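You operate a simulated robot arm through the tools that you are given. There is no shell and no other tool.

You run a simulated robot arm. Do the job below in one go: nothing can be reset, and whatever is moved stays where it is left.

TASK
Top all three tumblers up to their lines from the slim jug.
Fine: put the jug back. Set down upright: slim jug.

Only the result counts: the job must be done as asked and must still hold three seconds after the hand-in. Knocking over, shifting, dropping, spilling or breaking anything else fails it.

THE ROBOT
A 6-joint arm with a two-finger gripper, fixed in place. Base frame: the origin is on the floor under the middle of its stand, x ahead of it, y to its left, z up; the work surface is at about z = 0.74. Units: m, rad, N and s.
With the tool pointing down near the work surface it reaches from about 0.34 to 0.68 m from the base axis. Its first joint turns from -1.152 to 1.152 rad. Payload 2.45 kg.
The TCP is the grasp point between the finger pads, 0.03 m short of the fingertips. In the tool frame z runs along the fingers and y along their closing line. The gripper opens to 0.106 m; its body begins 0.079 m behind the TCP.
Orientation is told as [roll, pitch, yaw] about the base's x, y, z axes, in that order, counted from this pose: with the fingers straight down and closing along the base's y, the tool's x points along the base's -x, its y along +y and its z along -z.

THE INTERFACE
- The arm moves only by the tool nudge_tool. Its argument "rows" is a list of rows, each a list of 7 numbers: the shift along the tool's x, y, z in m, then the turn, a rotation vector about the tool's x, y, z in rad, then the opening, from 0 (shut) to 1 (fully open). In form: [[dx, dy, dz, ax, ay, az, fingers], ...]. A call has 1 to 20 rows; each row shifts and turns the commanded pose from where the row before left it, along the tool's axes as they then stand. A row lasts 0.2 s, in which the tool goes at most 0.05 m and 0.15 rad; a call with a longer step from one row to the next is refused whole, and so is a gripper value outside its range. Where a pose cannot be reached the arm comes as near as it can. A force on the tool above 40 N (or 10 N above the force at the start of the call, whichever is more), or a blocked arm, ends the call early, and 0.2 s more pass. The fingers move at their own pace (about 0.153 m/s each) and stop on an object; they squeeze with about 42 N. The grip force told is the motor's: it shows also when the fingers shut on nothing. Time passes only in rows, and 0.2 s behind the last, so rows that do not move let the fingers close. It gives the time, the measured TCP pose, the force on the tool (base axes), the opening and the grip force at its end, in the units of the frame above (readings bear some noise), with the torque about the TCP (base axes, N m) and any sound that the robot's microphone picked up.
- Cameras (640 x 400 px; columns grow to the right, rows downward): "scene" is fixed at [0.0688, 0.4131, 1.418]; the picture's right is [-0.70, -0.71, 0.00], its down [-0.41, 0.41, -0.81] and it looks along [0.58, -0.57, -0.58] (base axes); focal length 232 px, centre (320, 200). "wrist" rides on the gripper at [0.076, -0.002, -0.106] in the tool frame; the picture's right is [0.02, 1.00, 0.00], its down [-0.78, 0.02, -0.62] and it looks along [-0.62, 0.01, 0.78] (tool axes); focal length 247 px, centre (320, 200). There is no depth. A picture from a camera that has moved, and an enlarged one, comes with that camera's place and axes in the base frame and with its lens. The place of the scene camera against the robot may be out by one fixed shift of up to 0.018 m in any direction.
- grab_frame(camera): a new picture of that camera. The clock stands still meanwhile.
- enlarge(camera, box): a new picture of the part [left, top, right, bottom] of that camera's present view, enlarged. The clock stands still meanwhile.
- finish_job(): hands the job in; it is judged then, once.

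Places have to be worked out from the pictures, the camera data and where the tool is seen. Open the gripper and draw the arm clear of the work before you hand the job in, unless the task says otherwise.

The tools are called after "Request:" by a JSON object that holds its "op" and its "data". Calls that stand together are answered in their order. nudge_tool: Moves the arm, as the interface text tells. Its arguments: {"type":"object","properties":{"rows":{"type":"array","items":{"type":"array","items":{"type":"number"}}}},"required":["rows"]} The other tools are called the same way: grab_frame (camera) takes a picture; enlarge (camera, box) takes an enlarged picture of a part of a camera's view; finish_job () hands the job in.

At the start:

```text
time: 0.0
tool_pos: [0.3769, 0.0222, 1.2086]
orientation: [0.0, 0.0, 0.0]
contact_force: [-0.2, -0.8, -0.3]
moment: [0.0, 0.01, -0.01]
opening: 0.106
grasp_force: 0.1
```

scene: 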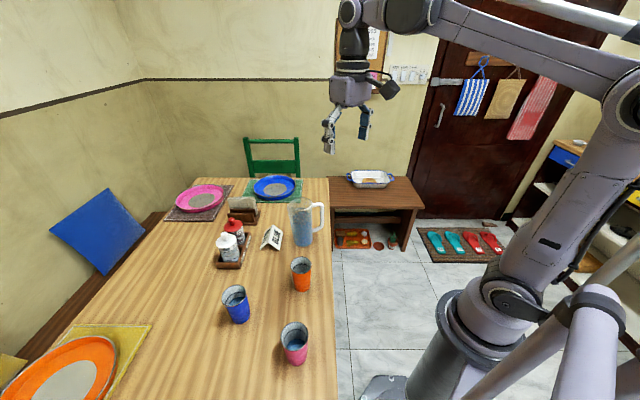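
wrist: 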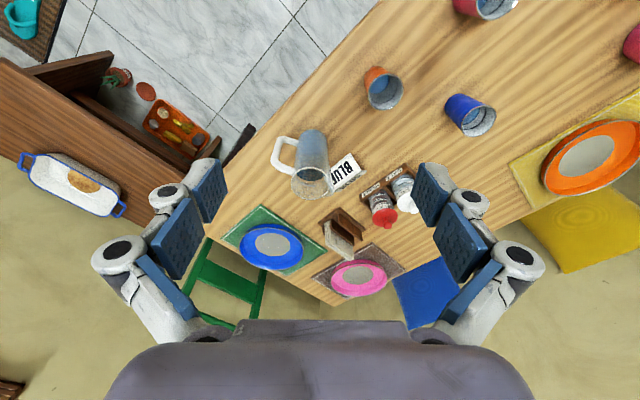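

I start by looking closer at the jug and the tumblers from both cameras.

Request:
{"op": "enlarge", "data": {"camera": "scene", "box": [200, 180, 360, 280]}}

Request:
{"op": "enlarge", "data": {"camera": "scene", "box": [200, 270, 360, 370]}}

Request:
{"op": "enlarge", "data": {"camera": "wrist", "box": [240, 100, 432, 220]}}

Request:
{"op": "enlarge", "data": {"camera": "wrist", "box": [350, 0, 542, 120]}}

```text
4.00 times, centred on (280, 230) of scene
camera zoom: at [0.0688, 0.4131, 1.418], right [-0.7, -0.71, 0.0], down [-0.41, 0.41, -0.81], along [0.58, -0.57, -0.58], focal length 927 px, centre (480, 80)
```

zoom: 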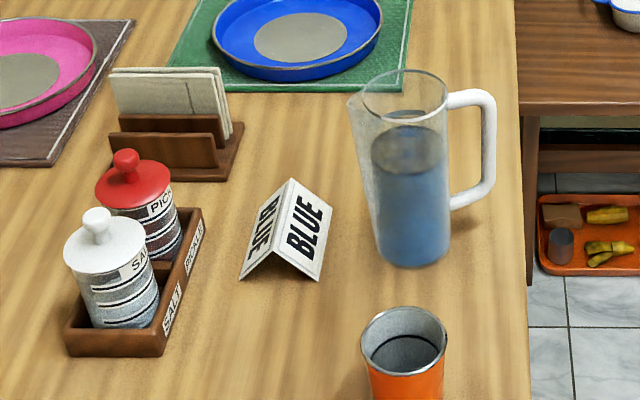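

```text
4.00 times, centred on (280, 320) of scene
camera zoom: at [0.0688, 0.4131, 1.418], right [-0.7, -0.71, 0.0], down [-0.41, 0.41, -0.81], along [0.58, -0.57, -0.58], focal length 927 px, centre (480, -280)
```

zoom: 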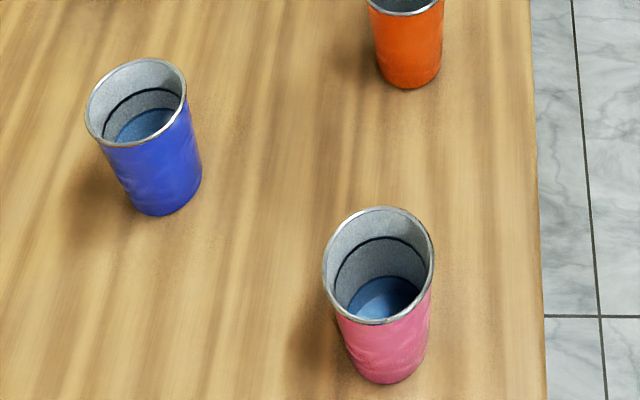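

```text
3.33 times, centred on (336, 160) of wrist
camera zoom: at [0.3006, 0.0192, 1.3144], right [-0.02, 1.0, 0.0], down [0.78, 0.02, 0.62], along [0.62, 0.01, -0.78], focal length 823 px, centre (267, 333)
```

zoom: 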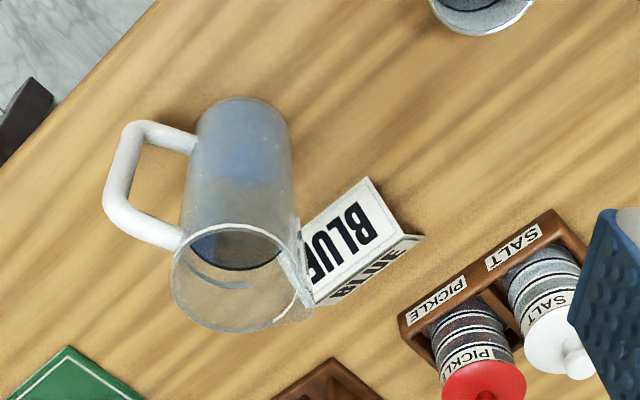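

```text
3.33 times, centred on (446, 60) of wrist
camera zoom: at [0.3006, 0.0192, 1.3144], right [-0.02, 1.0, 0.0], down [0.78, 0.02, 0.62], along [0.62, 0.01, -0.78], focal length 823 px, centre (-100, 667)
```

zoom: 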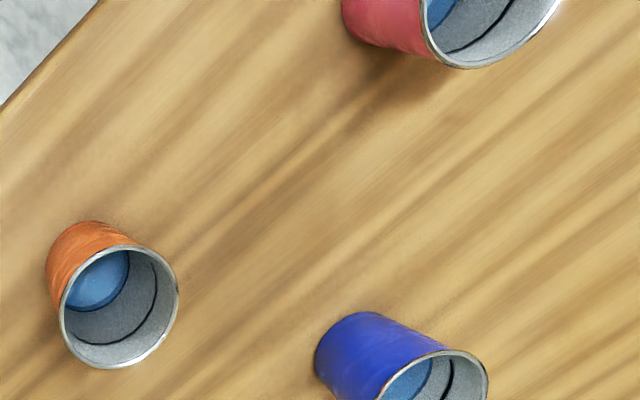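

The jug stands at roughly (0.56, 0.0), is about 0.2 m tall, and has its handle towards -y/-x. The tumblers are near (0.43, 0.13), (0.46, 0.33) and (0.29, 0.27). I lower the arm a little for a closer wrist view of the jug so I can triangulate it.

Request:
{"op": "nudge_tool", "data": {"rows": [[-0.0077, -0.0074, 0.036, 0, 0, 0, 1], [-0.0077, -0.0074, 0.036, 0, 0, 0, 1], [-0.0077, -0.0074, 0.036, 0, 0, 0, 1], [0, 0, 0, 0, 0, 0, 1]]}}

```text
time: 1.0
tool_pos: [0.4006, -0.0024, 1.0993]
orientation: [0.0, -0.001, -0.001]
contact_force: [0.3, 0.3, 0.4]
moment: [0.02, -0.02, 0.0]
opening: 0.106
grasp_force: 0.0
```

The arm reached (0.40, 0.0, 1.10). I take wrist and scene pictures from here.

Request:
{"op": "grab_frame", "data": {"camera": "wrist"}}

Request:
{"op": "enlarge", "data": {"camera": "wrist", "box": [220, 60, 420, 260]}}

Request:
{"op": "grab_frame", "data": {"camera": "scene"}}

```text
taken
camera wrist: at [0.3246, -0.0054, 1.2061], right [-0.02, 1.0, 0.0], down [0.78, 0.02, 0.62], along [0.62, 0.01, -0.78], focal length 247 px, centre (320, 200)
```

wrist: 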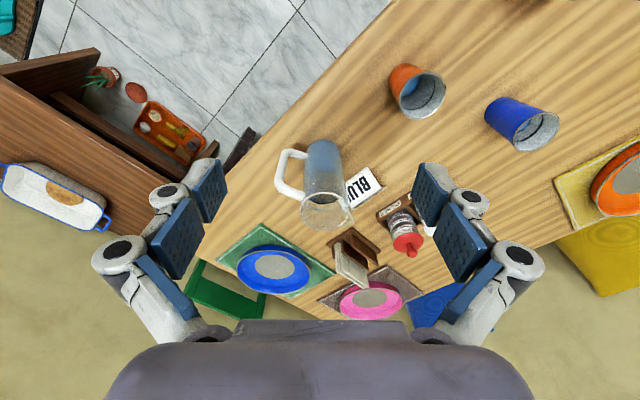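

```text
2.00 times, centred on (320, 160) of wrist
camera zoom: at [0.3246, -0.0054, 1.2061], right [-0.02, 1.0, 0.0], down [0.78, 0.02, 0.62], along [0.62, 0.01, -0.78], focal length 494 px, centre (320, 280)
```

zoom: 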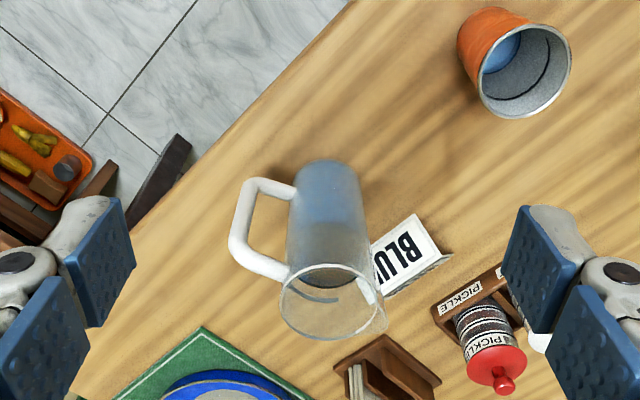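

```text
taken
```

scene: 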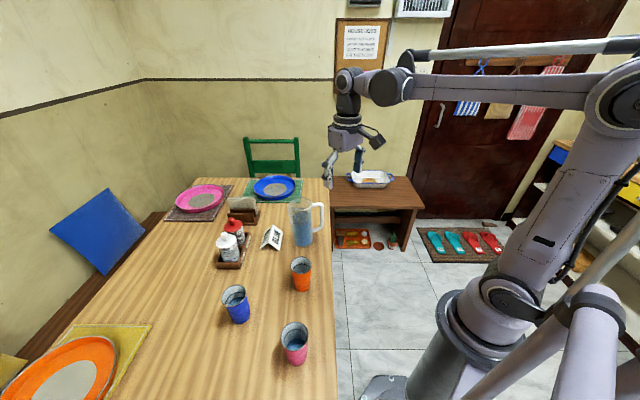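

A notice on the wall came into view. I read it, along with the card on the table, in case they bear on the job.

Request:
{"op": "enlarge", "data": {"camera": "scene", "box": [330, 10, 394, 50]}}

Request:
{"op": "enlarge", "data": {"camera": "scene", "box": [335, 15, 391, 100]}}

Request:
{"op": "enlarge", "data": {"camera": "scene", "box": [270, 190, 334, 254]}}

Request:
{"op": "enlarge", "data": {"camera": "wrist", "box": [260, 120, 380, 240]}}

```text
10.00 times, centred on (362, 30) of scene
camera zoom: at [0.0688, 0.4131, 1.418], right [-0.7, -0.71, 0.0], down [-0.41, 0.41, -0.81], along [0.58, -0.57, -0.58], focal length 2317 px, centre (-100, 1900)
```

zoom: 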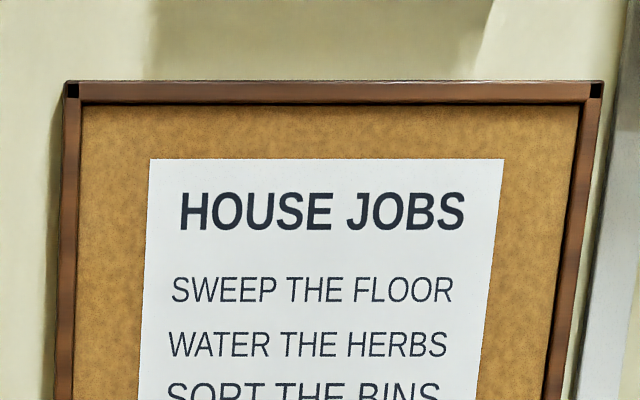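

```text
4.71 times, centred on (363, 58) of scene
camera zoom: at [0.0688, 0.4131, 1.418], right [-0.7, -0.71, 0.0], down [-0.41, 0.41, -0.81], along [0.58, -0.57, -0.58], focal length 1090 px, centre (118, 871)
```

zoom: 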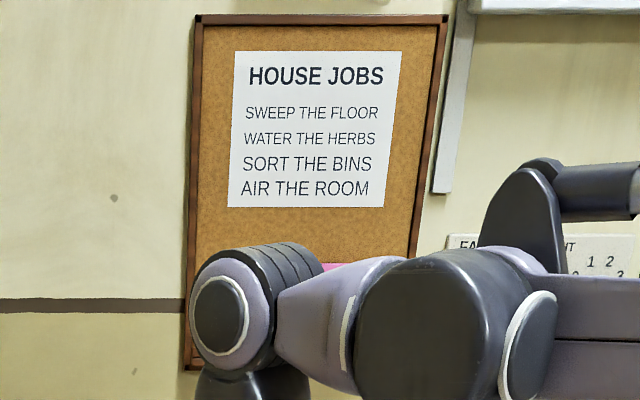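

```text
6.25 times, centred on (302, 222) of scene
camera zoom: at [0.0688, 0.4131, 1.418], right [-0.7, -0.71, 0.0], down [-0.41, 0.41, -0.81], along [0.58, -0.57, -0.58], focal length 1448 px, centre (432, 62)
```

zoom: 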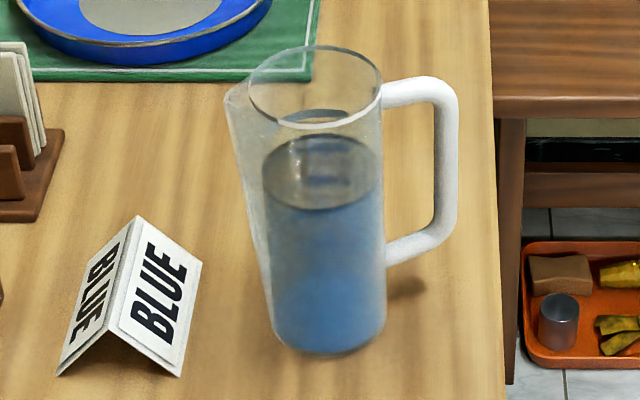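

```text
3.33 times, centred on (320, 180) of wrist
camera zoom: at [0.3246, -0.0054, 1.2061], right [-0.02, 1.0, 0.0], down [0.78, 0.02, 0.62], along [0.62, 0.01, -0.78], focal length 823 px, centre (320, 267)
```

zoom: 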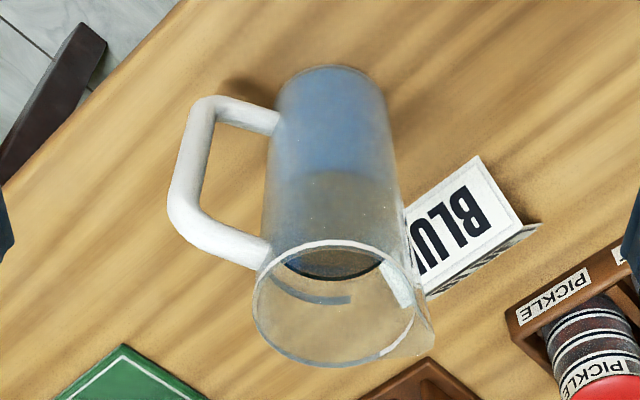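

The notice and the card don't affect the job. I judge the jug axis at about (0.57, 0.005), the rim at z≈0.92, the radius ≈0.036, and the spout pointing at about +61° in the base frame. I turn the tool so its x axis points along the handle side, which is how I mean to grasp, then look again.

Request:
{"op": "nudge_tool", "data": {"rows": [[0, 0, 0, 0, 0, -0.133, 1], [0, 0, 0, 0, 0, -0.133, 1], [0, 0, 0, 0, 0, -0.133, 1], [0, 0, 0, 0, 0, -0.133, 1], [0, 0, 0, 0, 0, -0.133, 1], [0, 0, 0, 0, 0, -0.133, 1], [0, 0, 0, 0, 0, -0.133, 1], [0, 0, 0, 0, 0, -0.133, 1], [0, 0, 0, 0, 0, 0, 1]]}}

Request:
{"op": "grab_frame", "data": {"camera": "wrist"}}

Request:
{"op": "grab_frame", "data": {"camera": "scene"}}

```text
time: 3.0
tool_pos: [0.3992, 0.0002, 1.0986]
orientation: [0.0, 0.0, 1.066]
contact_force: [-0.1, -0.6, 0.8]
moment: [0.0, 0.0, -0.01]
opening: 0.106
grasp_force: 0.1
```

```text
taken
camera wrist: at [0.3645, -0.069, 1.2062], right [-0.89, 0.47, 0.0], down [0.36, 0.69, 0.62], along [0.29, 0.55, -0.78], focal length 247 px, centre (320, 200)
```

wrist: 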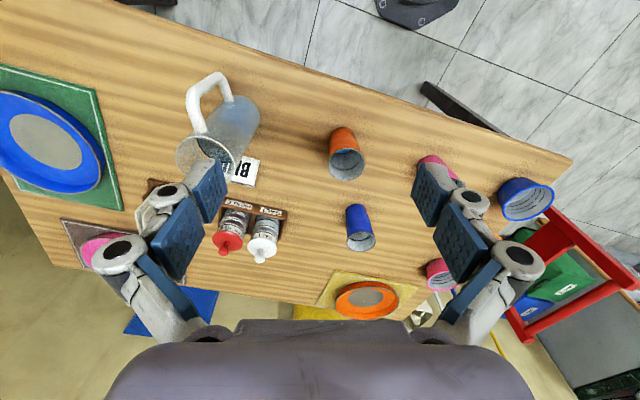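

```text
taken
```

scene: 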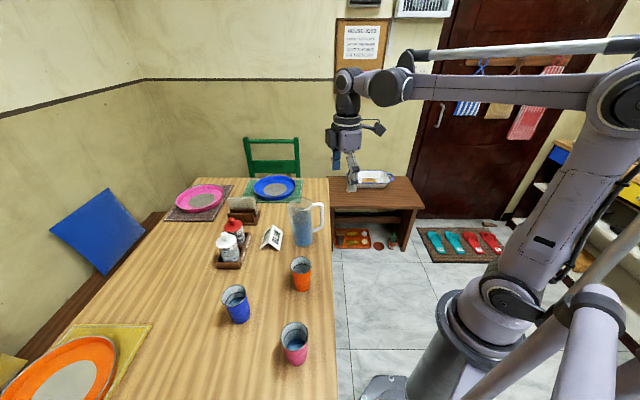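

Another blue vessel and a pink object show up at the right of the wrist view. I enlarge that side to see what they are before planning further.

Request:
{"op": "enlarge", "data": {"camera": "wrist", "box": [400, 130, 640, 330]}}

Request:
{"op": "enlarge", "data": {"camera": "wrist", "box": [160, 60, 288, 200]}}

Request:
{"op": "enlarge", "data": {"camera": "wrist", "box": [310, 110, 410, 260]}}

```text
2.00 times, centred on (520, 230) of wrist
camera zoom: at [0.3645, -0.069, 1.2062], right [-0.89, 0.47, 0.0], down [0.36, 0.69, 0.62], along [0.29, 0.55, -0.78], focal length 494 px, centre (-80, 140)
```

zoom: 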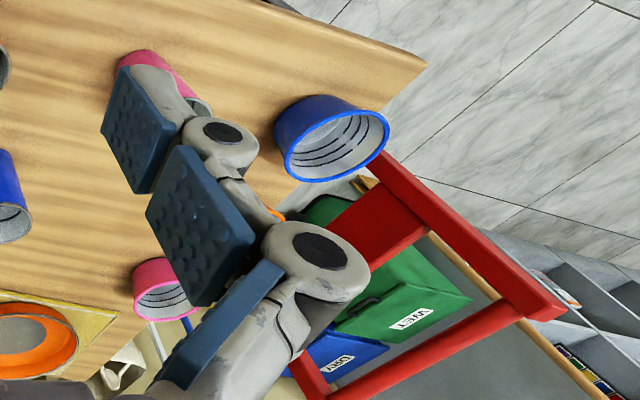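

```text
2.86 times, centred on (224, 130) of wrist
camera zoom: at [0.3645, -0.069, 1.2062], right [-0.89, 0.47, 0.0], down [0.36, 0.69, 0.62], along [0.29, 0.55, -0.78], focal length 706 px, centre (594, 400)
```

zoom: 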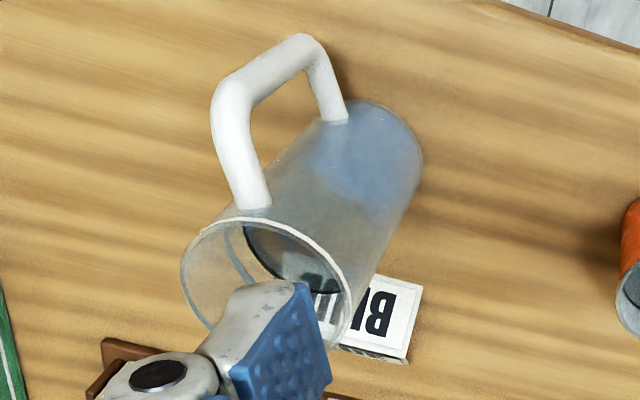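

```text
2.67 times, centred on (360, 185) of wrist
camera zoom: at [0.3645, -0.069, 1.2062], right [-0.89, 0.47, 0.0], down [0.36, 0.69, 0.62], along [0.29, 0.55, -0.78], focal length 659 px, centre (213, 240)
```

zoom: 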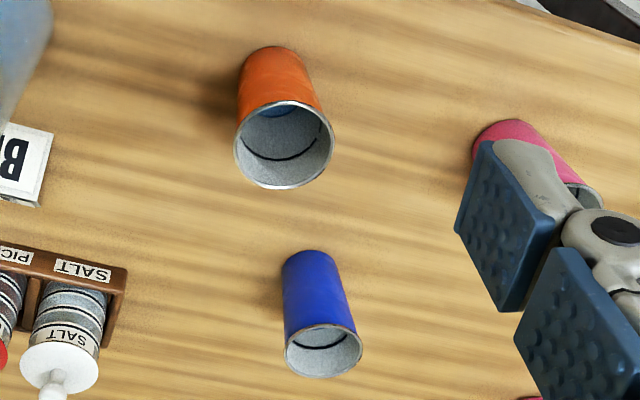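

Two more vessels with several rings (a blue one and a pink one) stand at the far left end of the table. I move the camera that way to see them and the pink tumbler clearly.

Request:
{"op": "nudge_tool", "data": {"rows": [[-0.034, 0.0245, -0.0083, 0, 0, 0, 1], [-0.034, 0.0245, -0.0083, 0, 0, 0, 1], [-0.034, 0.0245, -0.0083, 0, 0, 0, 1], [-0.034, 0.0245, -0.0083, 0, 0, 0, 1], [-0.034, 0.0245, -0.0083, 0, 0, 0, 1], [-0.034, 0.0245, -0.0083, 0, 0, 0, 1], [0, 0, 0, 0, 0, 0, 1]]}}

Request:
{"op": "grab_frame", "data": {"camera": "wrist"}}

Request:
{"op": "grab_frame", "data": {"camera": "scene"}}

```text
time: 4.6
tool_pos: [0.3724, 0.2455, 1.1498]
orientation: [0.001, 0.0, 1.063]
contact_force: [-1.1, -0.5, 0.4]
moment: [-0.05, -0.03, 0.02]
opening: 0.1061
grasp_force: 0.0
```

```text
taken
camera wrist: at [0.3369, 0.1787, 1.2567], right [-0.88, 0.47, 0.0], down [0.37, 0.69, 0.62], along [0.29, 0.55, -0.78], focal length 247 px, centre (320, 200)
```

wrist: 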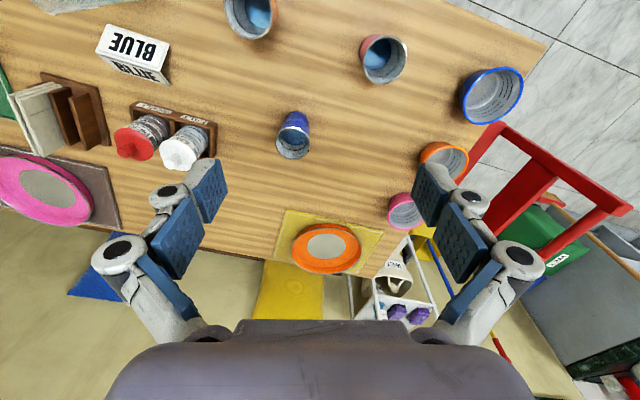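

```text
taken
```

scene: 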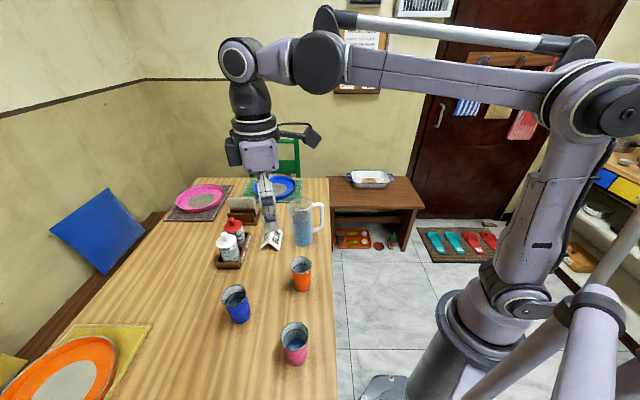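

The far vessels are three bowls. The three tumblers with single lines are the orange, blue and pink ones near the jug. I enlarge each tumbler to place it and read its level.

Request:
{"op": "enlarge", "data": {"camera": "wrist", "box": [200, 0, 328, 80]}}

Request:
{"op": "enlarge", "data": {"camera": "wrist", "box": [320, 20, 448, 100]}}

Request:
{"op": "enlarge", "data": {"camera": "wrist", "box": [230, 90, 358, 170]}}

Request:
{"op": "enlarge", "data": {"camera": "wrist", "box": [380, 50, 540, 240]}}

```text
5.00 times, centred on (264, 40) of wrist
camera zoom: at [0.3369, 0.1787, 1.2567], right [-0.88, 0.47, 0.0], down [0.37, 0.69, 0.62], along [0.29, 0.55, -0.78], focal length 1235 px, centre (600, 1000)
```

zoom: 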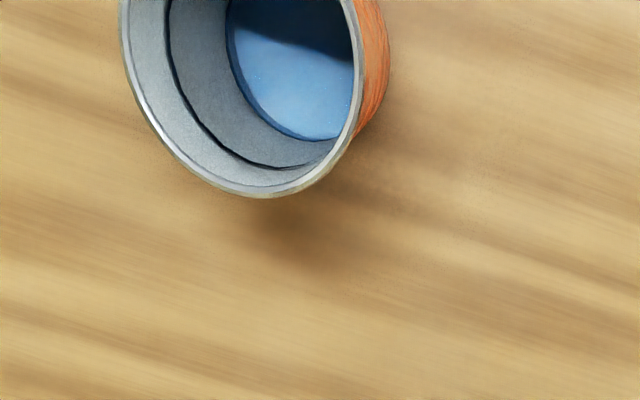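

```text
5.00 times, centred on (384, 60) of wrist
camera zoom: at [0.3369, 0.1787, 1.2567], right [-0.88, 0.47, 0.0], down [0.37, 0.69, 0.62], along [0.29, 0.55, -0.78], focal length 1235 px, centre (0, 900)
```

zoom: 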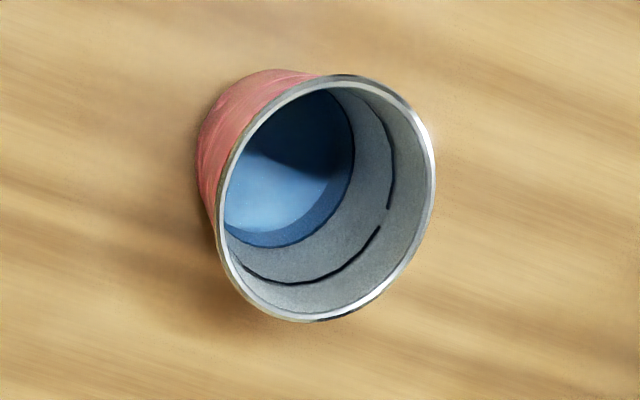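

```text
5.00 times, centred on (294, 130) of wrist
camera zoom: at [0.3369, 0.1787, 1.2567], right [-0.88, 0.47, 0.0], down [0.37, 0.69, 0.62], along [0.29, 0.55, -0.78], focal length 1235 px, centre (450, 550)
```

zoom: 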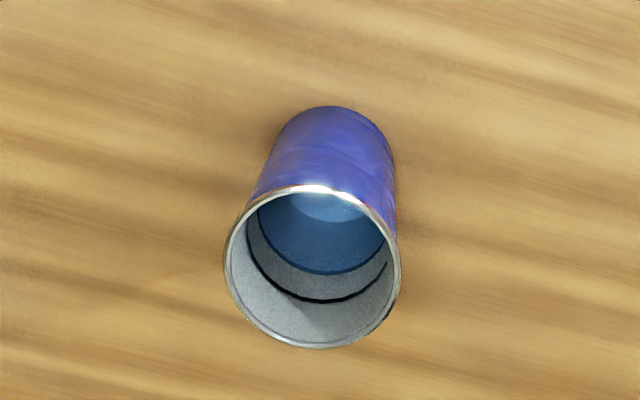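

```text
2.11 times, centred on (460, 145) of wrist
camera zoom: at [0.3369, 0.1787, 1.2567], right [-0.88, 0.47, 0.0], down [0.37, 0.69, 0.62], along [0.29, 0.55, -0.78], focal length 520 px, centre (25, 316)
```

zoom: 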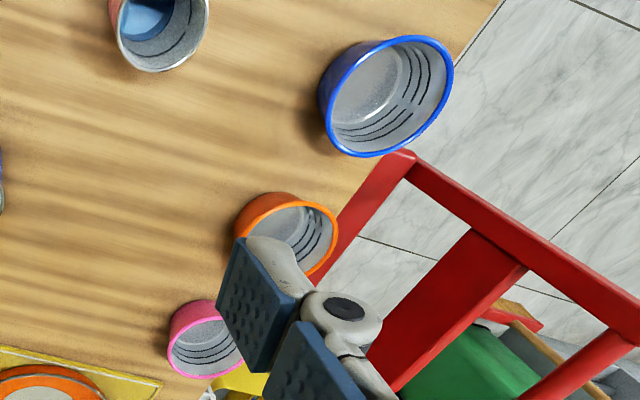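

I place the tumblers at orange (0.424, 0.140), blue (0.471, 0.328) and pink (0.285, 0.278), with rims at z≈0.848 and lines about 0.03 m below the rim. Before touching the jug I dry-run a pouring attitude with the empty gripper near the pink tumbler, which is the tightest spot, keeping well above it to test reach.

Request:
{"op": "nudge_tool", "data": {"rows": [[0.0138, 0.0132, 0.0375, 0, 0, 0, 1], [0.0138, 0.0132, 0.0375, 0, 0, 0, 1], [0.0138, 0.0132, 0.0375, 0, 0, 0, 1], [0.0138, 0.0132, 0.0375, 0, 0, 0, 1], [0, 0, 0, 0, 0, -0.1253, 1], [0, 0, 0, 0, 0, -0.1253, 1], [0, 0, 0, 0, 0, -0.1253, 1], [0, 0, 0, 0, 0, -0.1253, 1], [0, 0, 0, 0, 0, -0.1253, 1], [0, 0, 0, 0, 0, -0.1253, 1], [0, 0, 0, 0, 0.1455, 0, 1], [0, 0, 0, 0, 0.1455, 0, 1], [0, 0, 0, 0, 0.1455, 0, 1], [0, 0, 0, 0, 0.1455, 0, 1], [0, 0, 0, 0, 0.1455, 0, 1], [0, 0, 0, 0, 0.1455, 0, 1], [0, 0, 0, 0, 0, 0, 1]]}}

Request:
{"op": "grab_frame", "data": {"camera": "wrist"}}

Request:
{"op": "grab_frame", "data": {"camera": "scene"}}

```text
time: 8.2
tool_pos: [0.3368, 0.1974, 0.9995]
orientation: [-0.033, 0.845, 1.817]
contact_force: [0.0, -0.4, -0.3]
moment: [0.01, 0.0, 0.05]
opening: 0.1062
grasp_force: 0.1
out of reach, approached as far as the arm can: row 16
```

```text
taken
camera wrist: at [0.3281, 0.2246, 1.1272], right [-0.96, -0.28, -0.01], down [-0.28, 0.95, -0.17], along [0.05, -0.17, -0.98], focal length 247 px, centre (320, 200)
```

wrist: 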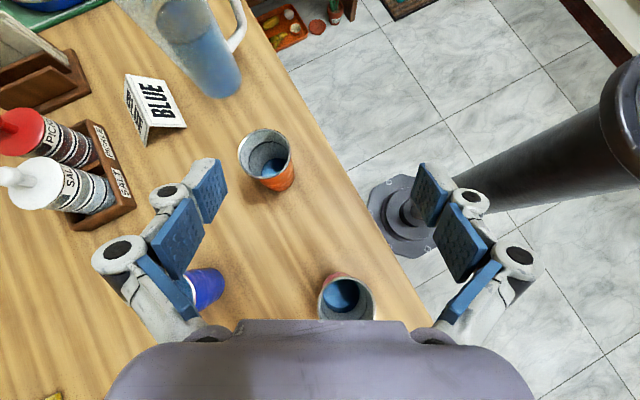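

```text
taken
```

scene: 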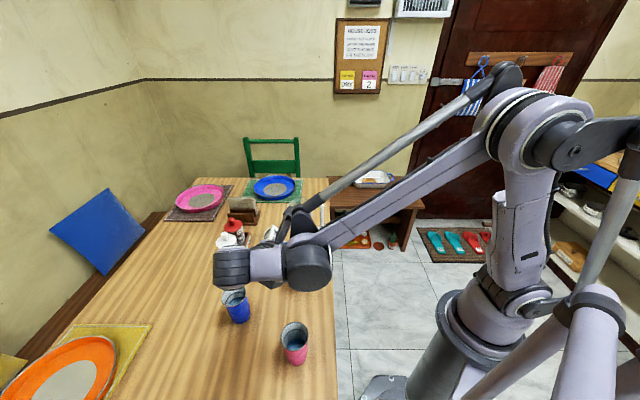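

The orientation was nearly reached, but the position was pulled about 4 cm. Most likely joint 1 is near its limit with the hand swung so far to +y, so I undo the tilt and will try a pour direction turned more towards +x.

Request:
{"op": "nudge_tool", "data": {"rows": [[0, 0, 0, 0, -0.1455, 0, 1], [0, 0, 0, 0, -0.1455, 0, 1], [0, 0, 0, 0, -0.1455, 0, 1], [0, 0, 0, 0, -0.1455, 0, 1], [0, 0, 0, 0, -0.1455, 0, 1], [0, 0, 0, 0, -0.1455, 0, 1], [0, 0, 0, 0, 0, 0.1263, 1], [0, 0, 0, 0, 0, 0.1263, 1], [0, 0, 0, 0, 0, 0.1263, 1], [0, 0, 0, 0, 0, 0.1263, 1], [0, 0, 0, 0, 0, 0, 1]]}}

```text
time: 10.6
tool_pos: [0.3361, 0.1984, 0.9988]
orientation: [-0.002, 0.0, 1.309]
contact_force: [-0.3, 0.5, -0.8]
moment: [-0.01, 0.0, -0.02]
opening: 0.1059
grasp_force: 0.0
```

The tool is straight down again at (0.336, 0.198, 1.0). I shift to the planned pouring spot for the pink tumbler with a 75° pour direction, tilt part of the way, and see whether position holds.

Request:
{"op": "nudge_tool", "data": {"rows": [[-0.0035, 0.0351, 0, 0, 0, 0, 1], [-0.0035, 0.0351, 0, 0, 0, 0, 1], [0, 0, 0, 0, 0.1455, 0, 1], [0, 0, 0, 0, 0.1455, 0, 1], [0, 0, 0, 0, 0.1455, 0, 1], [0, 0, 0, 0, 0.1455, 0, 1], [0, 0, 0, 0, 0, 0, 1]]}}

```text
time: 12.2
tool_pos: [0.2773, 0.2192, 1.0007]
orientation: [-0.009, 0.51, 1.311]
contact_force: [-0.4, -0.5, 0.1]
moment: [0.0, 0.01, 0.0]
opening: 0.1059
grasp_force: 0.1
out of reach, approached as far as the arm can: row 6
```

Joint 5 seems to be the limit whenever the hand leans outward from the arm's plane, so pours should lean sideways (tangentially). I untilt, then turn to a -45° pour direction for the pink tumbler and test that.

Request:
{"op": "nudge_tool", "data": {"rows": [[0, 0, 0, 0, -0.1455, 0, 1], [0, 0, 0, 0, -0.1455, 0, 1], [0, 0, 0, 0, -0.1455, 0, 1], [0, 0, 0, 0, -0.1455, 0, 1], [0, 0, 0, 0, 0, 0.1497, 1], [0, 0, 0, 0, 0, 0.1497, 1], [0, 0, 0, 0, 0, 0.1497, 1], [0, 0, 0, 0, 0, 0.1497, 1], [0, 0, 0, 0, 0, 0.1497, 1], [0, 0, 0, 0, 0, 0.1497, 1], [0, 0, 0, 0, 0, 0.1497, 1], [0, 0, 0, 0, 0, 0.1497, 1], [0, 0, 0, 0, 0, 0.1497, 1], [0, 0, 0, 0, 0, 0.1497, 1], [0, 0, 0, 0, 0, 0.1497, 1], [0, 0, 0, 0, 0, 0.1497, 1], [0, 0, 0, 0, 0, 0.1497, 1], [0, 0, 0, 0, 0, 0.1497, 1], [0, 0, 0, 0, 0, 0, 1]]}}

```text
time: 16.2
tool_pos: [0.2755, 0.2171, 0.9995]
orientation: [0.068, 0.028, -0.781]
contact_force: [-0.7, -0.2, -0.2]
moment: [-0.01, -0.03, 0.0]
opening: 0.1059
grasp_force: 0.0
```

A small residual tilt remains from the clipped pose (roll 0.068, pitch 0.028). I correct it, move to the mirrored pouring spot beyond the pink tumbler, and test the tilt there.

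Request:
{"op": "nudge_tool", "data": {"rows": [[0, 0, 0, 0.068, -0.028, 0, 1], [0.032, 0.0167, -0.01, 0, 0, 0, 1], [0.032, 0.0167, -0.01, 0, 0, 0, 1], [0.032, 0.0167, -0.01, 0, 0, 0, 1], [0, 0, 0, 0, 0.15, 0, 1], [0, 0, 0, 0, 0.15, 0, 1], [0, 0, 0, 0, 0.15, 0, 1], [0, 0, 0, 0, 0.15, 0, 1], [0, 0, 0, 0, 0.15, 0, 1], [0, 0, 0, 0, 0, 0, 1]]}}

Request:
{"op": "grab_frame", "data": {"camera": "scene"}}

Request:
{"op": "grab_frame", "data": {"camera": "wrist"}}

```text
time: 18.4
tool_pos: [0.2428, 0.3201, 1.0305]
orientation: [0.0, 0.752, -0.779]
contact_force: [0.0, 0.2, -0.4]
moment: [-0.03, 0.01, -0.03]
opening: 0.1058
grasp_force: 0.0
```

```text
taken
```

scene: 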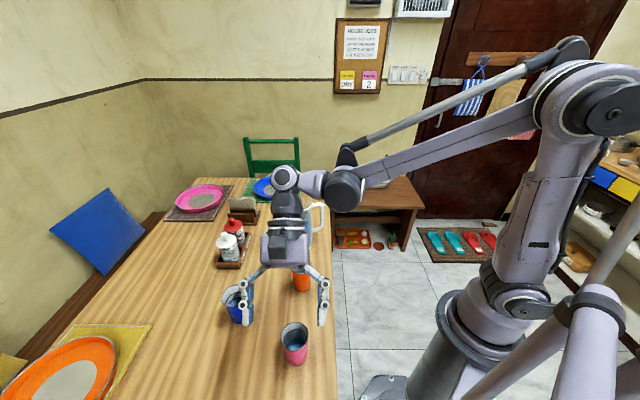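

```text
taken
camera wrist: at [0.254, 0.3074, 1.1603], right [0.69, 0.72, 0.01], down [0.72, -0.69, -0.08], along [-0.05, 0.07, -1.0], focal length 247 px, centre (320, 200)
```

wrist: 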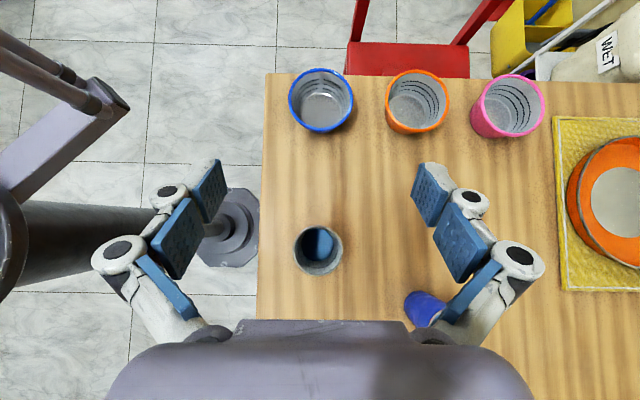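

The -45° pour direction is fully reachable, and the wrist camera then looks straight down on the tumbler, which is handy. The blue bowl at (0.128, 0.438) lies directly behind that line, so I test whether -20° works too, which would clear the bowl, at the actual pouring height.

Request:
{"op": "nudge_tool", "data": {"rows": [[-0.0237, -0.0117, 0.0258, 0, 0, 0, 1], [-0.0237, -0.0117, 0.0258, 0, 0, 0, 1], [0, 0, 0, 0.0994, 0, -0.1063, 1], [0, 0, 0, 0.0994, 0, -0.1063, 1], [0, 0, 0, 0.0994, 0, -0.1063, 1], [0, 0, 0, 0, 0, 0, 1]]}}

Request:
{"op": "enlarge", "data": {"camera": "wrist", "box": [220, 160, 420, 300]}}

```text
time: 19.8
tool_pos: [0.2257, 0.3029, 0.9592]
orientation: [0.0, 0.75, -0.342]
contact_force: [-0.5, -0.2, 0.6]
moment: [-0.04, 0.03, -0.02]
opening: 0.1063
grasp_force: 0.0
```

```text
2.86 times, centred on (320, 230) of wrist
camera zoom: at [0.2415, 0.2961, 1.0896], right [0.32, 0.95, 0.01], down [0.94, -0.32, -0.08], along [-0.07, 0.04, -1.0], focal length 706 px, centre (320, 114)
```

zoom: 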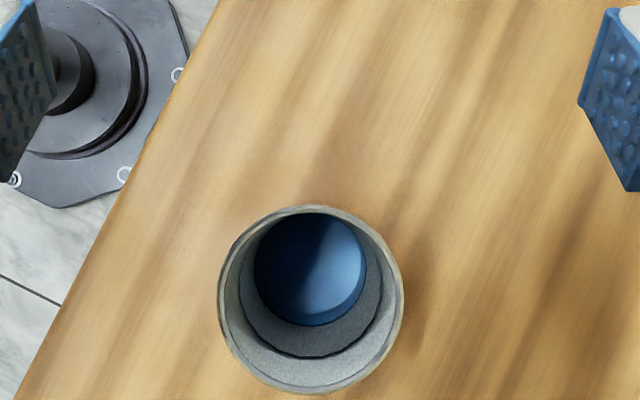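

-20° works too, and it refines the pink tumbler to (0.283, 0.283). Next I check the orange and blue spots the same way: untilt, rise, and yaw to about 100°.

Request:
{"op": "nudge_tool", "data": {"rows": [[0, 0, 0, 0, -0.15, 0, 1], [0, 0, 0, 0, -0.15, 0, 1], [0, 0, 0, 0, -0.15, 0, 1], [0, 0, 0, 0, -0.15, 0, 1], [0, 0, 0, 0, -0.15, 0, 1], [0, 0, -0.03, 0, 0, -0.1491, 1], [0, 0, -0.03, 0, 0, -0.1491, 1], [0, 0, 0, 0, 0, -0.1491, 1], [0, 0, 0, 0, 0, -0.1491, 1], [0, 0, 0, 0, 0, -0.1491, 1], [0, 0, 0, 0, 0, -0.1491, 1], [0, 0, 0, 0, 0, -0.1491, 1], [0, 0, 0, 0, 0, -0.1491, 1], [0, 0, 0, 0, 0, -0.1491, 1], [0, 0, 0, 0, 0, -0.1491, 1], [0, 0, 0, 0, 0, -0.1491, 1], [0, 0, 0, 0, 0, -0.1491, 1], [0, 0, 0, 0, 0, -0.1491, 1], [0, 0, 0, 0, 0, -0.1491, 1], [0, 0, 0, 0, 0, 0, 1]]}}

```text
time: 24.0
tool_pos: [0.2263, 0.3042, 1.0189]
orientation: [0.001, -0.001, 1.744]
contact_force: [-0.1, 0.0, -0.1]
moment: [-0.02, 0.0, 0.0]
opening: 0.106
grasp_force: 0.1
```

Now I move to the orange tumbler's pouring spot and tilt to 0.8 rad as a reach test.

Request:
{"op": "nudge_tool", "data": {"rows": [[0.03574, -0.02377, 0.00843, 0, 0, 0, 1], [0.03574, -0.02377, 0.00843, 0, 0, 0, 1], [0.03574, -0.02377, 0.00843, 0, 0, 0, 1], [0.03574, -0.02377, 0.00843, 0, 0, 0, 1], [0.03574, -0.02377, 0.00843, 0, 0, 0, 1], [0.03574, -0.02377, 0.00843, 0, 0, 0, 1], [0.03574, -0.02377, 0.00843, 0, 0, 0, 1], [0, 0, 0, 0, 0.15, 0, 1], [0, 0, 0, 0, 0.15, 0, 1], [0, 0, 0, 0, 0.15, 0, 1], [0, 0, 0, 0, 0.15, 0, 1], [0, 0, 0, 0, 0.15, 0, 1], [0, 0, 0, 0, 0.05, 0, 1], [0, 0, 0, 0, 0, 0, 1]]}}

Request:
{"op": "enlarge", "data": {"camera": "wrist", "box": [220, 160, 420, 300]}}

Request:
{"op": "grab_frame", "data": {"camera": "scene"}}

```text
time: 27.0
tool_pos: [0.4335, 0.0879, 0.9605]
orientation: [0.003, 0.803, 1.743]
contact_force: [-0.1, -0.1, 0.0]
moment: [-0.01, -0.02, -0.04]
opening: 0.1062
grasp_force: 0.1
```

```text
2.86 times, centred on (320, 230) of wrist
camera zoom: at [0.4312, 0.1101, 1.0907], right [-0.98, -0.19, 0.02], down [-0.19, 0.97, -0.13], along [0.01, -0.13, -0.99], focal length 706 px, centre (320, 114)
```

zoom: 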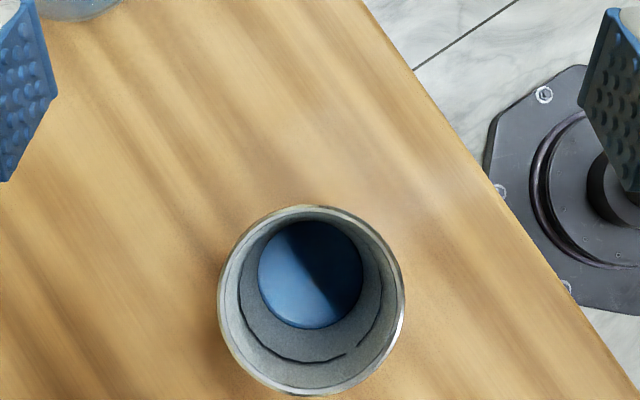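

```text
taken
```

scene: 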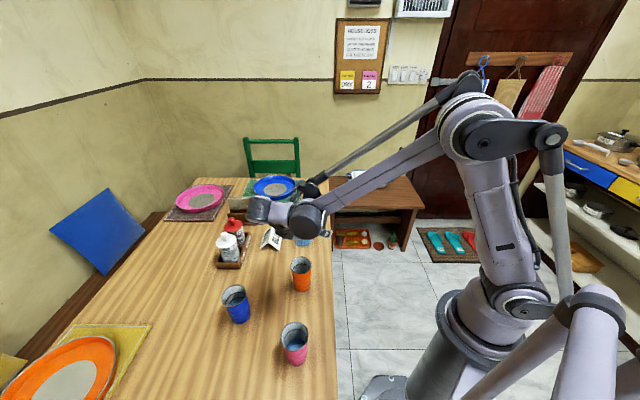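

The orange spot is reachable at 0.8 rad tilt, and the orange tumbler refines to (0.425, 0.140). I slide over to the blue tumbler's spot with a 110° pour direction for the last reach test.

Request:
{"op": "nudge_tool", "data": {"rows": [[-0.02454, -0.01754, -0.0254, 0, 0, 0, 1], [-0.02454, -0.01754, -0.0254, 0, 0, 0, 1], [-0.02454, -0.01754, -0.0254, 0, 0, 0, 1], [-0.02454, -0.01754, -0.0254, 0, 0, 0, 1], [-0.02454, -0.01754, -0.0254, 0, 0, 0, 1], [0, 0, 0, 0.0628, 0, -0.0606, 1], [0, 0, 0, 0.0628, 0, -0.0606, 1], [0, 0, 0, 0, 0, 0, 1]]}}

Request:
{"op": "enlarge", "data": {"camera": "wrist", "box": [220, 160, 420, 300]}}

Request:
{"op": "grab_frame", "data": {"camera": "scene"}}

```text
time: 28.8
tool_pos: [0.4878, 0.2765, 0.9627]
orientation: [0.0, 0.8, 1.917]
contact_force: [1.2, -0.5, 0.6]
moment: [-0.04, 0.0, 0.03]
opening: 0.1061
grasp_force: 0.0
```

```text
2.86 times, centred on (320, 230) of wrist
camera zoom: at [0.4822, 0.2984, 1.0924], right [-0.93, -0.35, 0.02], down [-0.35, 0.93, -0.13], along [0.03, -0.13, -0.99], focal length 706 px, centre (320, 114)
```

zoom: 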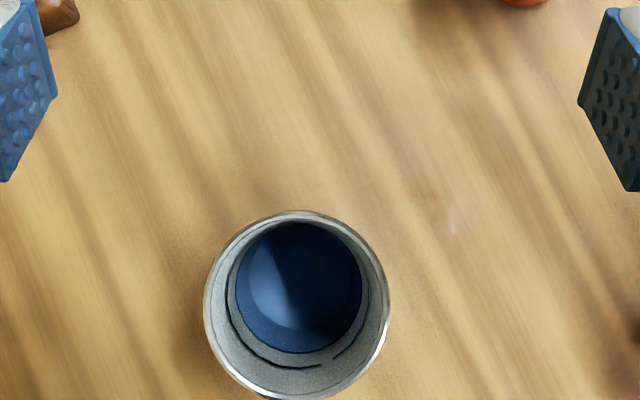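

```text
taken
```

scene: 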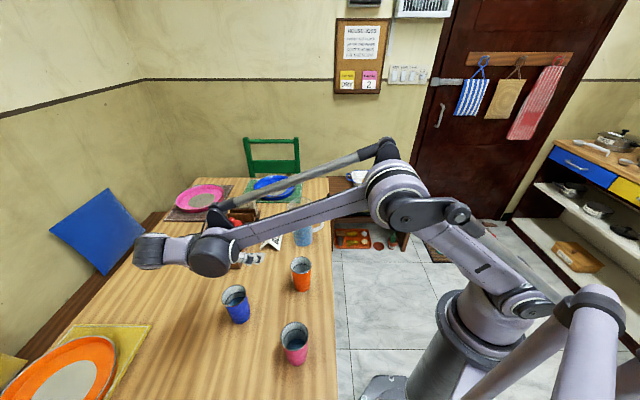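

All three pouring poses are reachable, and blue refines to (0.474, 0.330). Now I go above the jug with the camera looking straight down, to fix its axis and spout direction exactly.

Request:
{"op": "nudge_tool", "data": {"rows": [[0.0251, 0, -0.0244, 0, 0, 0, 1], [0.0251, 0, -0.0244, 0, 0, 0, 1], [0, 0, 0, -0.1009, 0, 0.098, 1], [0, 0, 0, -0.1009, 0, 0.098, 1], [0, 0, 0, -0.1009, 0, 0.098, 1], [0, 0, 0, -0.1009, 0, 0.098, 1], [0, 0, 0, -0.1009, 0, 0.098, 1], [0, 0, 0, -0.1009, 0, 0.098, 1], [0, 0, 0, 0, -0.13, 0, 1], [0.02622, -0.03392, 0.02077, 0, 0, 0, 1], [0.02622, -0.03392, 0.02077, 0, 0, 0, 1], [0.02622, -0.03392, 0.02077, 0, 0, 0, 1], [0.02622, -0.03392, 0.02077, 0, 0, 0, 1], [0.02622, -0.03392, 0.02077, 0, 0, 0, 1], [0.02622, -0.03392, 0.02077, 0, 0, 0, 1], [0, 0, 0, 0, 0, 0, 1]]}}

Request:
{"op": "grab_frame", "data": {"camera": "wrist"}}

Request:
{"op": "enlarge", "data": {"camera": "wrist", "box": [210, 100, 430, 300]}}

```text
time: 32.2
tool_pos: [0.6388, -0.0737, 1.0068]
orientation: [-0.054, 0.534, 1.127]
contact_force: [-0.4, -0.8, 0.1]
moment: [0.0, 0.02, 0.0]
opening: 0.1062
grasp_force: 0.0
out of reach, approached as far as the arm can: row 4, 5, 6, 7, 8, 14, 15
```

```text
taken
camera wrist: at [0.6298, -0.0839, 1.138], right [-0.92, 0.39, -0.04], down [0.38, 0.91, 0.13], along [0.08, 0.11, -0.99], focal length 247 px, centre (320, 200)
```

wrist: 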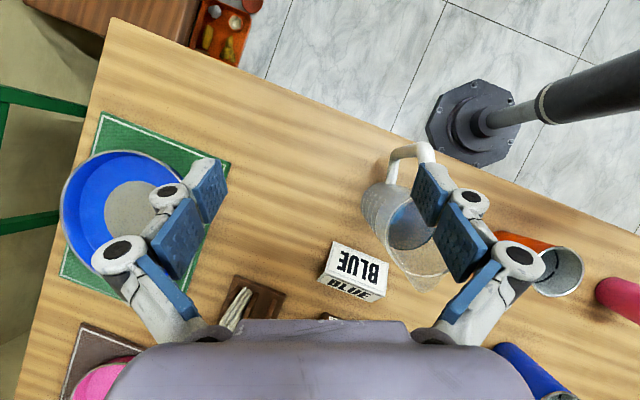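

```text
2.00 times, centred on (320, 200) of wrist
camera zoom: at [0.6298, -0.0839, 1.138], right [-0.92, 0.39, -0.04], down [0.38, 0.91, 0.13], along [0.08, 0.11, -0.99], focal length 494 px, centre (320, 200)
```

zoom: 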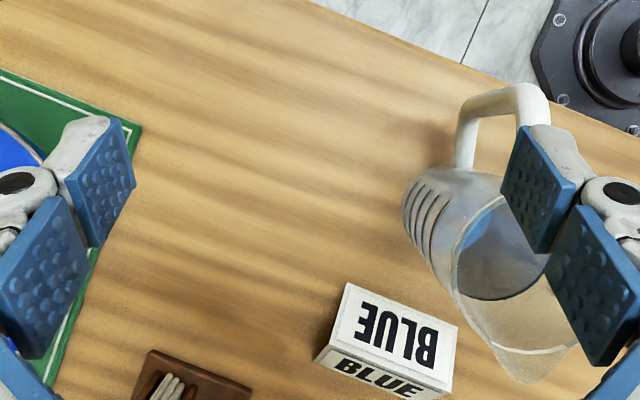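

Several rows were out of reach, so the tool ended up beside the jug, clear of it. This view gives the handle-to-spout line at about 64–65° and the jug axis at about (0.569, 0.005). I level the tool, rise, and step back to the handle side.

Request:
{"op": "nudge_tool", "data": {"rows": [[0, 0, 0, -0.054, 0, 0, 1], [0, 0, 0, 0, -0.1335, 0, 1], [0, 0, 0, 0, -0.1335, 0, 1], [0, 0, 0, 0, -0.1335, 0, 1], [0, 0, 0, 0, -0.1335, 0, 1], [0, 0, -0.03, 0, 0, 0, 1], [0, 0, -0.03, 0, 0, 0, 1], [0.0224, 0.0326, 0, 0, 0, 0, 1], [0.0224, 0.0326, 0, 0, 0, 0, 1], [0.0224, 0.0326, 0, 0, 0, 0, 1], [0, 0, 0, 0, 0, 0, 1]]}}

```text
time: 34.6
tool_pos: [0.5104, -0.0879, 1.0658]
orientation: [-0.001, 0.001, 1.126]
contact_force: [0.0, 0.2, -0.6]
moment: [0.01, 0.01, -0.01]
opening: 0.1058
grasp_force: 0.1
out of reach, approached as far as the arm can: row 1
```

The tool is level at (0.510, -0.088, 1.066) with yaw 1.126. I now lean it back by 0.646 rad (37°) over the handle side and take a picture.

Request:
{"op": "nudge_tool", "data": {"rows": [[0, 0, 0, 0, -0.1292, 0, 1], [0, 0, 0, 0, -0.1292, 0, 1], [0, 0, 0, 0, -0.1292, 0, 1], [0, 0, 0, 0, -0.1292, 0, 1], [0, 0, 0, 0, -0.1292, 0, 1], [0, 0, 0, 0, 0, 0, 1]]}}

Request:
{"op": "grab_frame", "data": {"camera": "wrist"}}

Request:
{"op": "grab_frame", "data": {"camera": "scene"}}

```text
time: 36.0
tool_pos: [0.5112, -0.09, 1.0648]
orientation: [-0.003, -0.648, 1.126]
contact_force: [0.0, -0.3, 0.0]
moment: [-0.02, -0.01, 0.0]
opening: 0.1061
grasp_force: 0.1
```

```text
taken
camera wrist: at [0.4593, -0.2047, 1.105], right [-0.91, 0.42, -0.01], down [0.09, 0.23, 0.97], along [0.41, 0.88, -0.25], focal length 247 px, centre (320, 200)
```

wrist: 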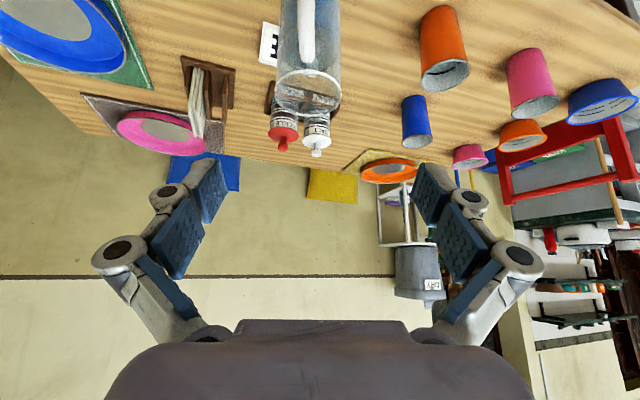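

```text
taken
```

scene: 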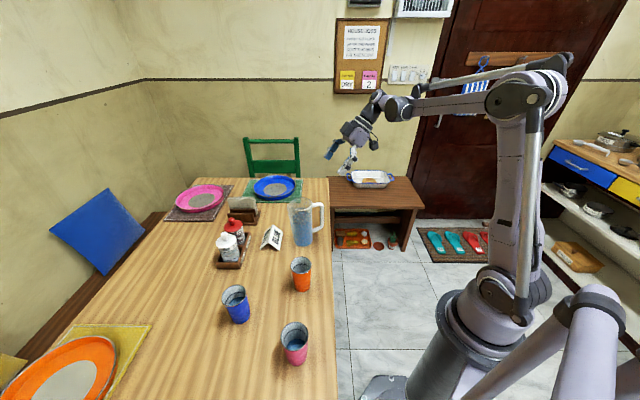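

The handle now lines up almost exactly in front of the body, as wanted. I zoom in to check the lateral alignment.

Request:
{"op": "enlarge", "data": {"camera": "wrist", "box": [240, 0, 400, 130]}}

```text
3.08 times, centred on (320, 65) of wrist
camera zoom: at [0.4593, -0.2047, 1.105], right [-0.91, 0.42, -0.01], down [0.09, 0.23, 0.97], along [0.41, 0.88, -0.25], focal length 760 px, centre (320, 615)
```

zoom: 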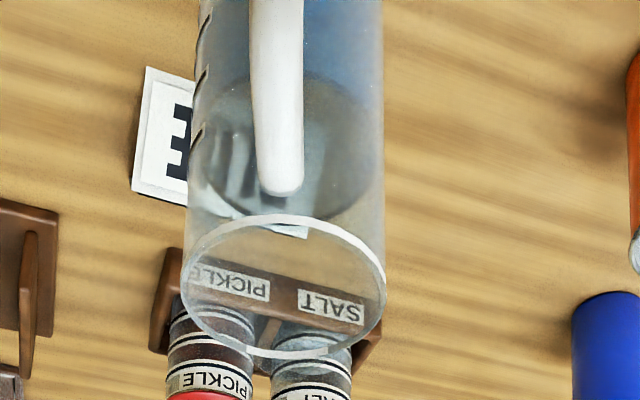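

The axis estimate agrees, at (0.571, 0.003), and the handle lines up with the tool plane. I shift 1.4 cm sideways and 3.5 cm along tool x, then advance half way along the finger axis and check.

Request:
{"op": "nudge_tool", "data": {"rows": [[0.0175, -0.007, 0, 0, 0, 0, 1], [0.0175, -0.007, 0, 0, 0, 0, 1], [0, 0, 0.035, 0, 0, 0, 1], [0, 0, 0.035, 0, 0, 0, 1], [0, 0, 0.035, 0, 0, 0, 1], [0, 0, 0, 0, 0, 0, 1]]}}

Request:
{"op": "grab_frame", "data": {"camera": "wrist"}}

Request:
{"op": "grab_frame", "data": {"camera": "scene"}}

```text
time: 37.4
tool_pos: [0.5353, -0.0636, 0.9607]
orientation: [0.001, -0.647, 1.124]
contact_force: [0.2, -0.5, -0.1]
moment: [0.01, -0.02, 0.0]
opening: 0.1061
grasp_force: 0.0
```

```text
taken
camera wrist: at [0.483, -0.1779, 0.9993], right [-0.91, 0.42, -0.01], down [0.09, 0.23, 0.97], along [0.41, 0.88, -0.25], focal length 247 px, centre (320, 200)
```

wrist: 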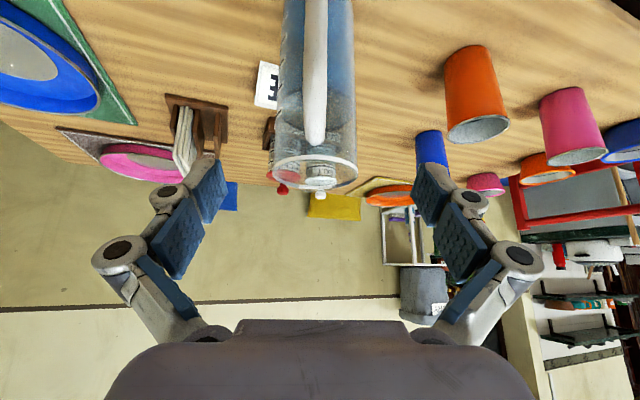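

```text
taken
```

scene: 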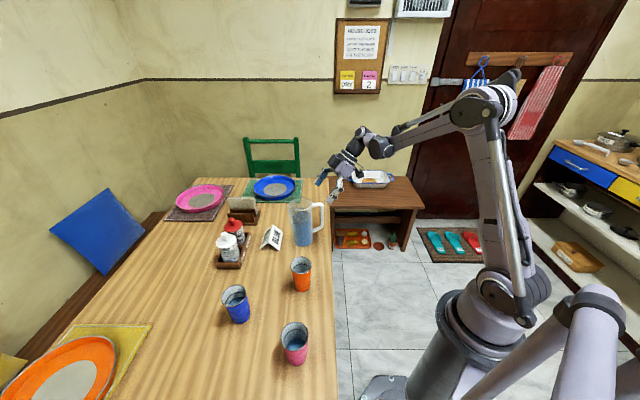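

The jug rim sits 4 mm off the finger midline towards tool -y. I correct that and advance 7 cm more along the fingers, then check again.

Request:
{"op": "nudge_tool", "data": {"rows": [[0, -0.004, 0, 0, 0, 0, 1], [0, 0, 0.0233, 0, 0, 0, 1], [0, 0, 0.0233, 0, 0, 0, 1], [0, 0, 0.0233, 0, 0, 0, 1], [0, 0, 0, 0, 0, 0, 1]]}}

Request:
{"op": "grab_frame", "data": {"camera": "wrist"}}

Request:
{"op": "enlarge", "data": {"camera": "scene", "box": [250, 150, 410, 270]}}

```text
time: 38.6
tool_pos: [0.5602, -0.0278, 0.9065]
orientation: [0.0, -0.646, 1.126]
contact_force: [-0.5, -0.3, 0.3]
moment: [0.01, 0.03, -0.02]
opening: 0.1058
grasp_force: 0.1
```

```text
taken
camera wrist: at [0.5075, -0.1419, 0.9449], right [-0.91, 0.42, -0.01], down [0.09, 0.23, 0.97], along [0.41, 0.88, -0.25], focal length 247 px, centre (320, 200)
```

wrist: 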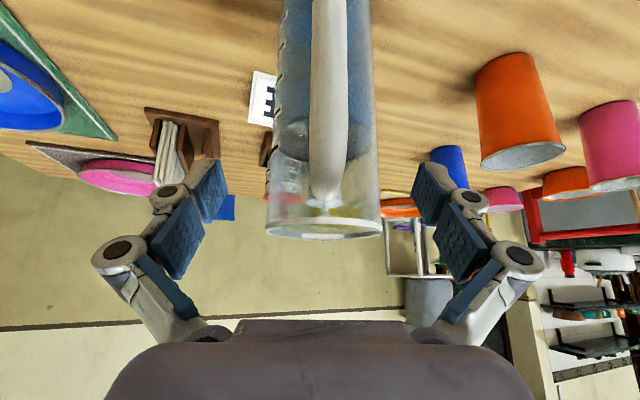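

```text
3.33 times, centred on (330, 210) of scene
camera zoom: at [0.0688, 0.4131, 1.418], right [-0.7, -0.71, 0.0], down [-0.41, 0.41, -0.81], along [0.58, -0.57, -0.58], focal length 772 px, centre (287, 167)
```

zoom: 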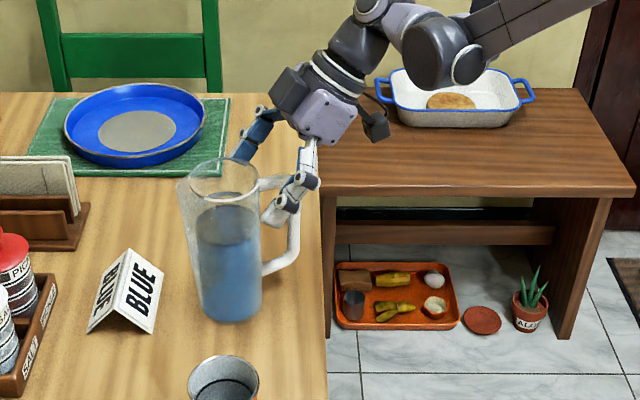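

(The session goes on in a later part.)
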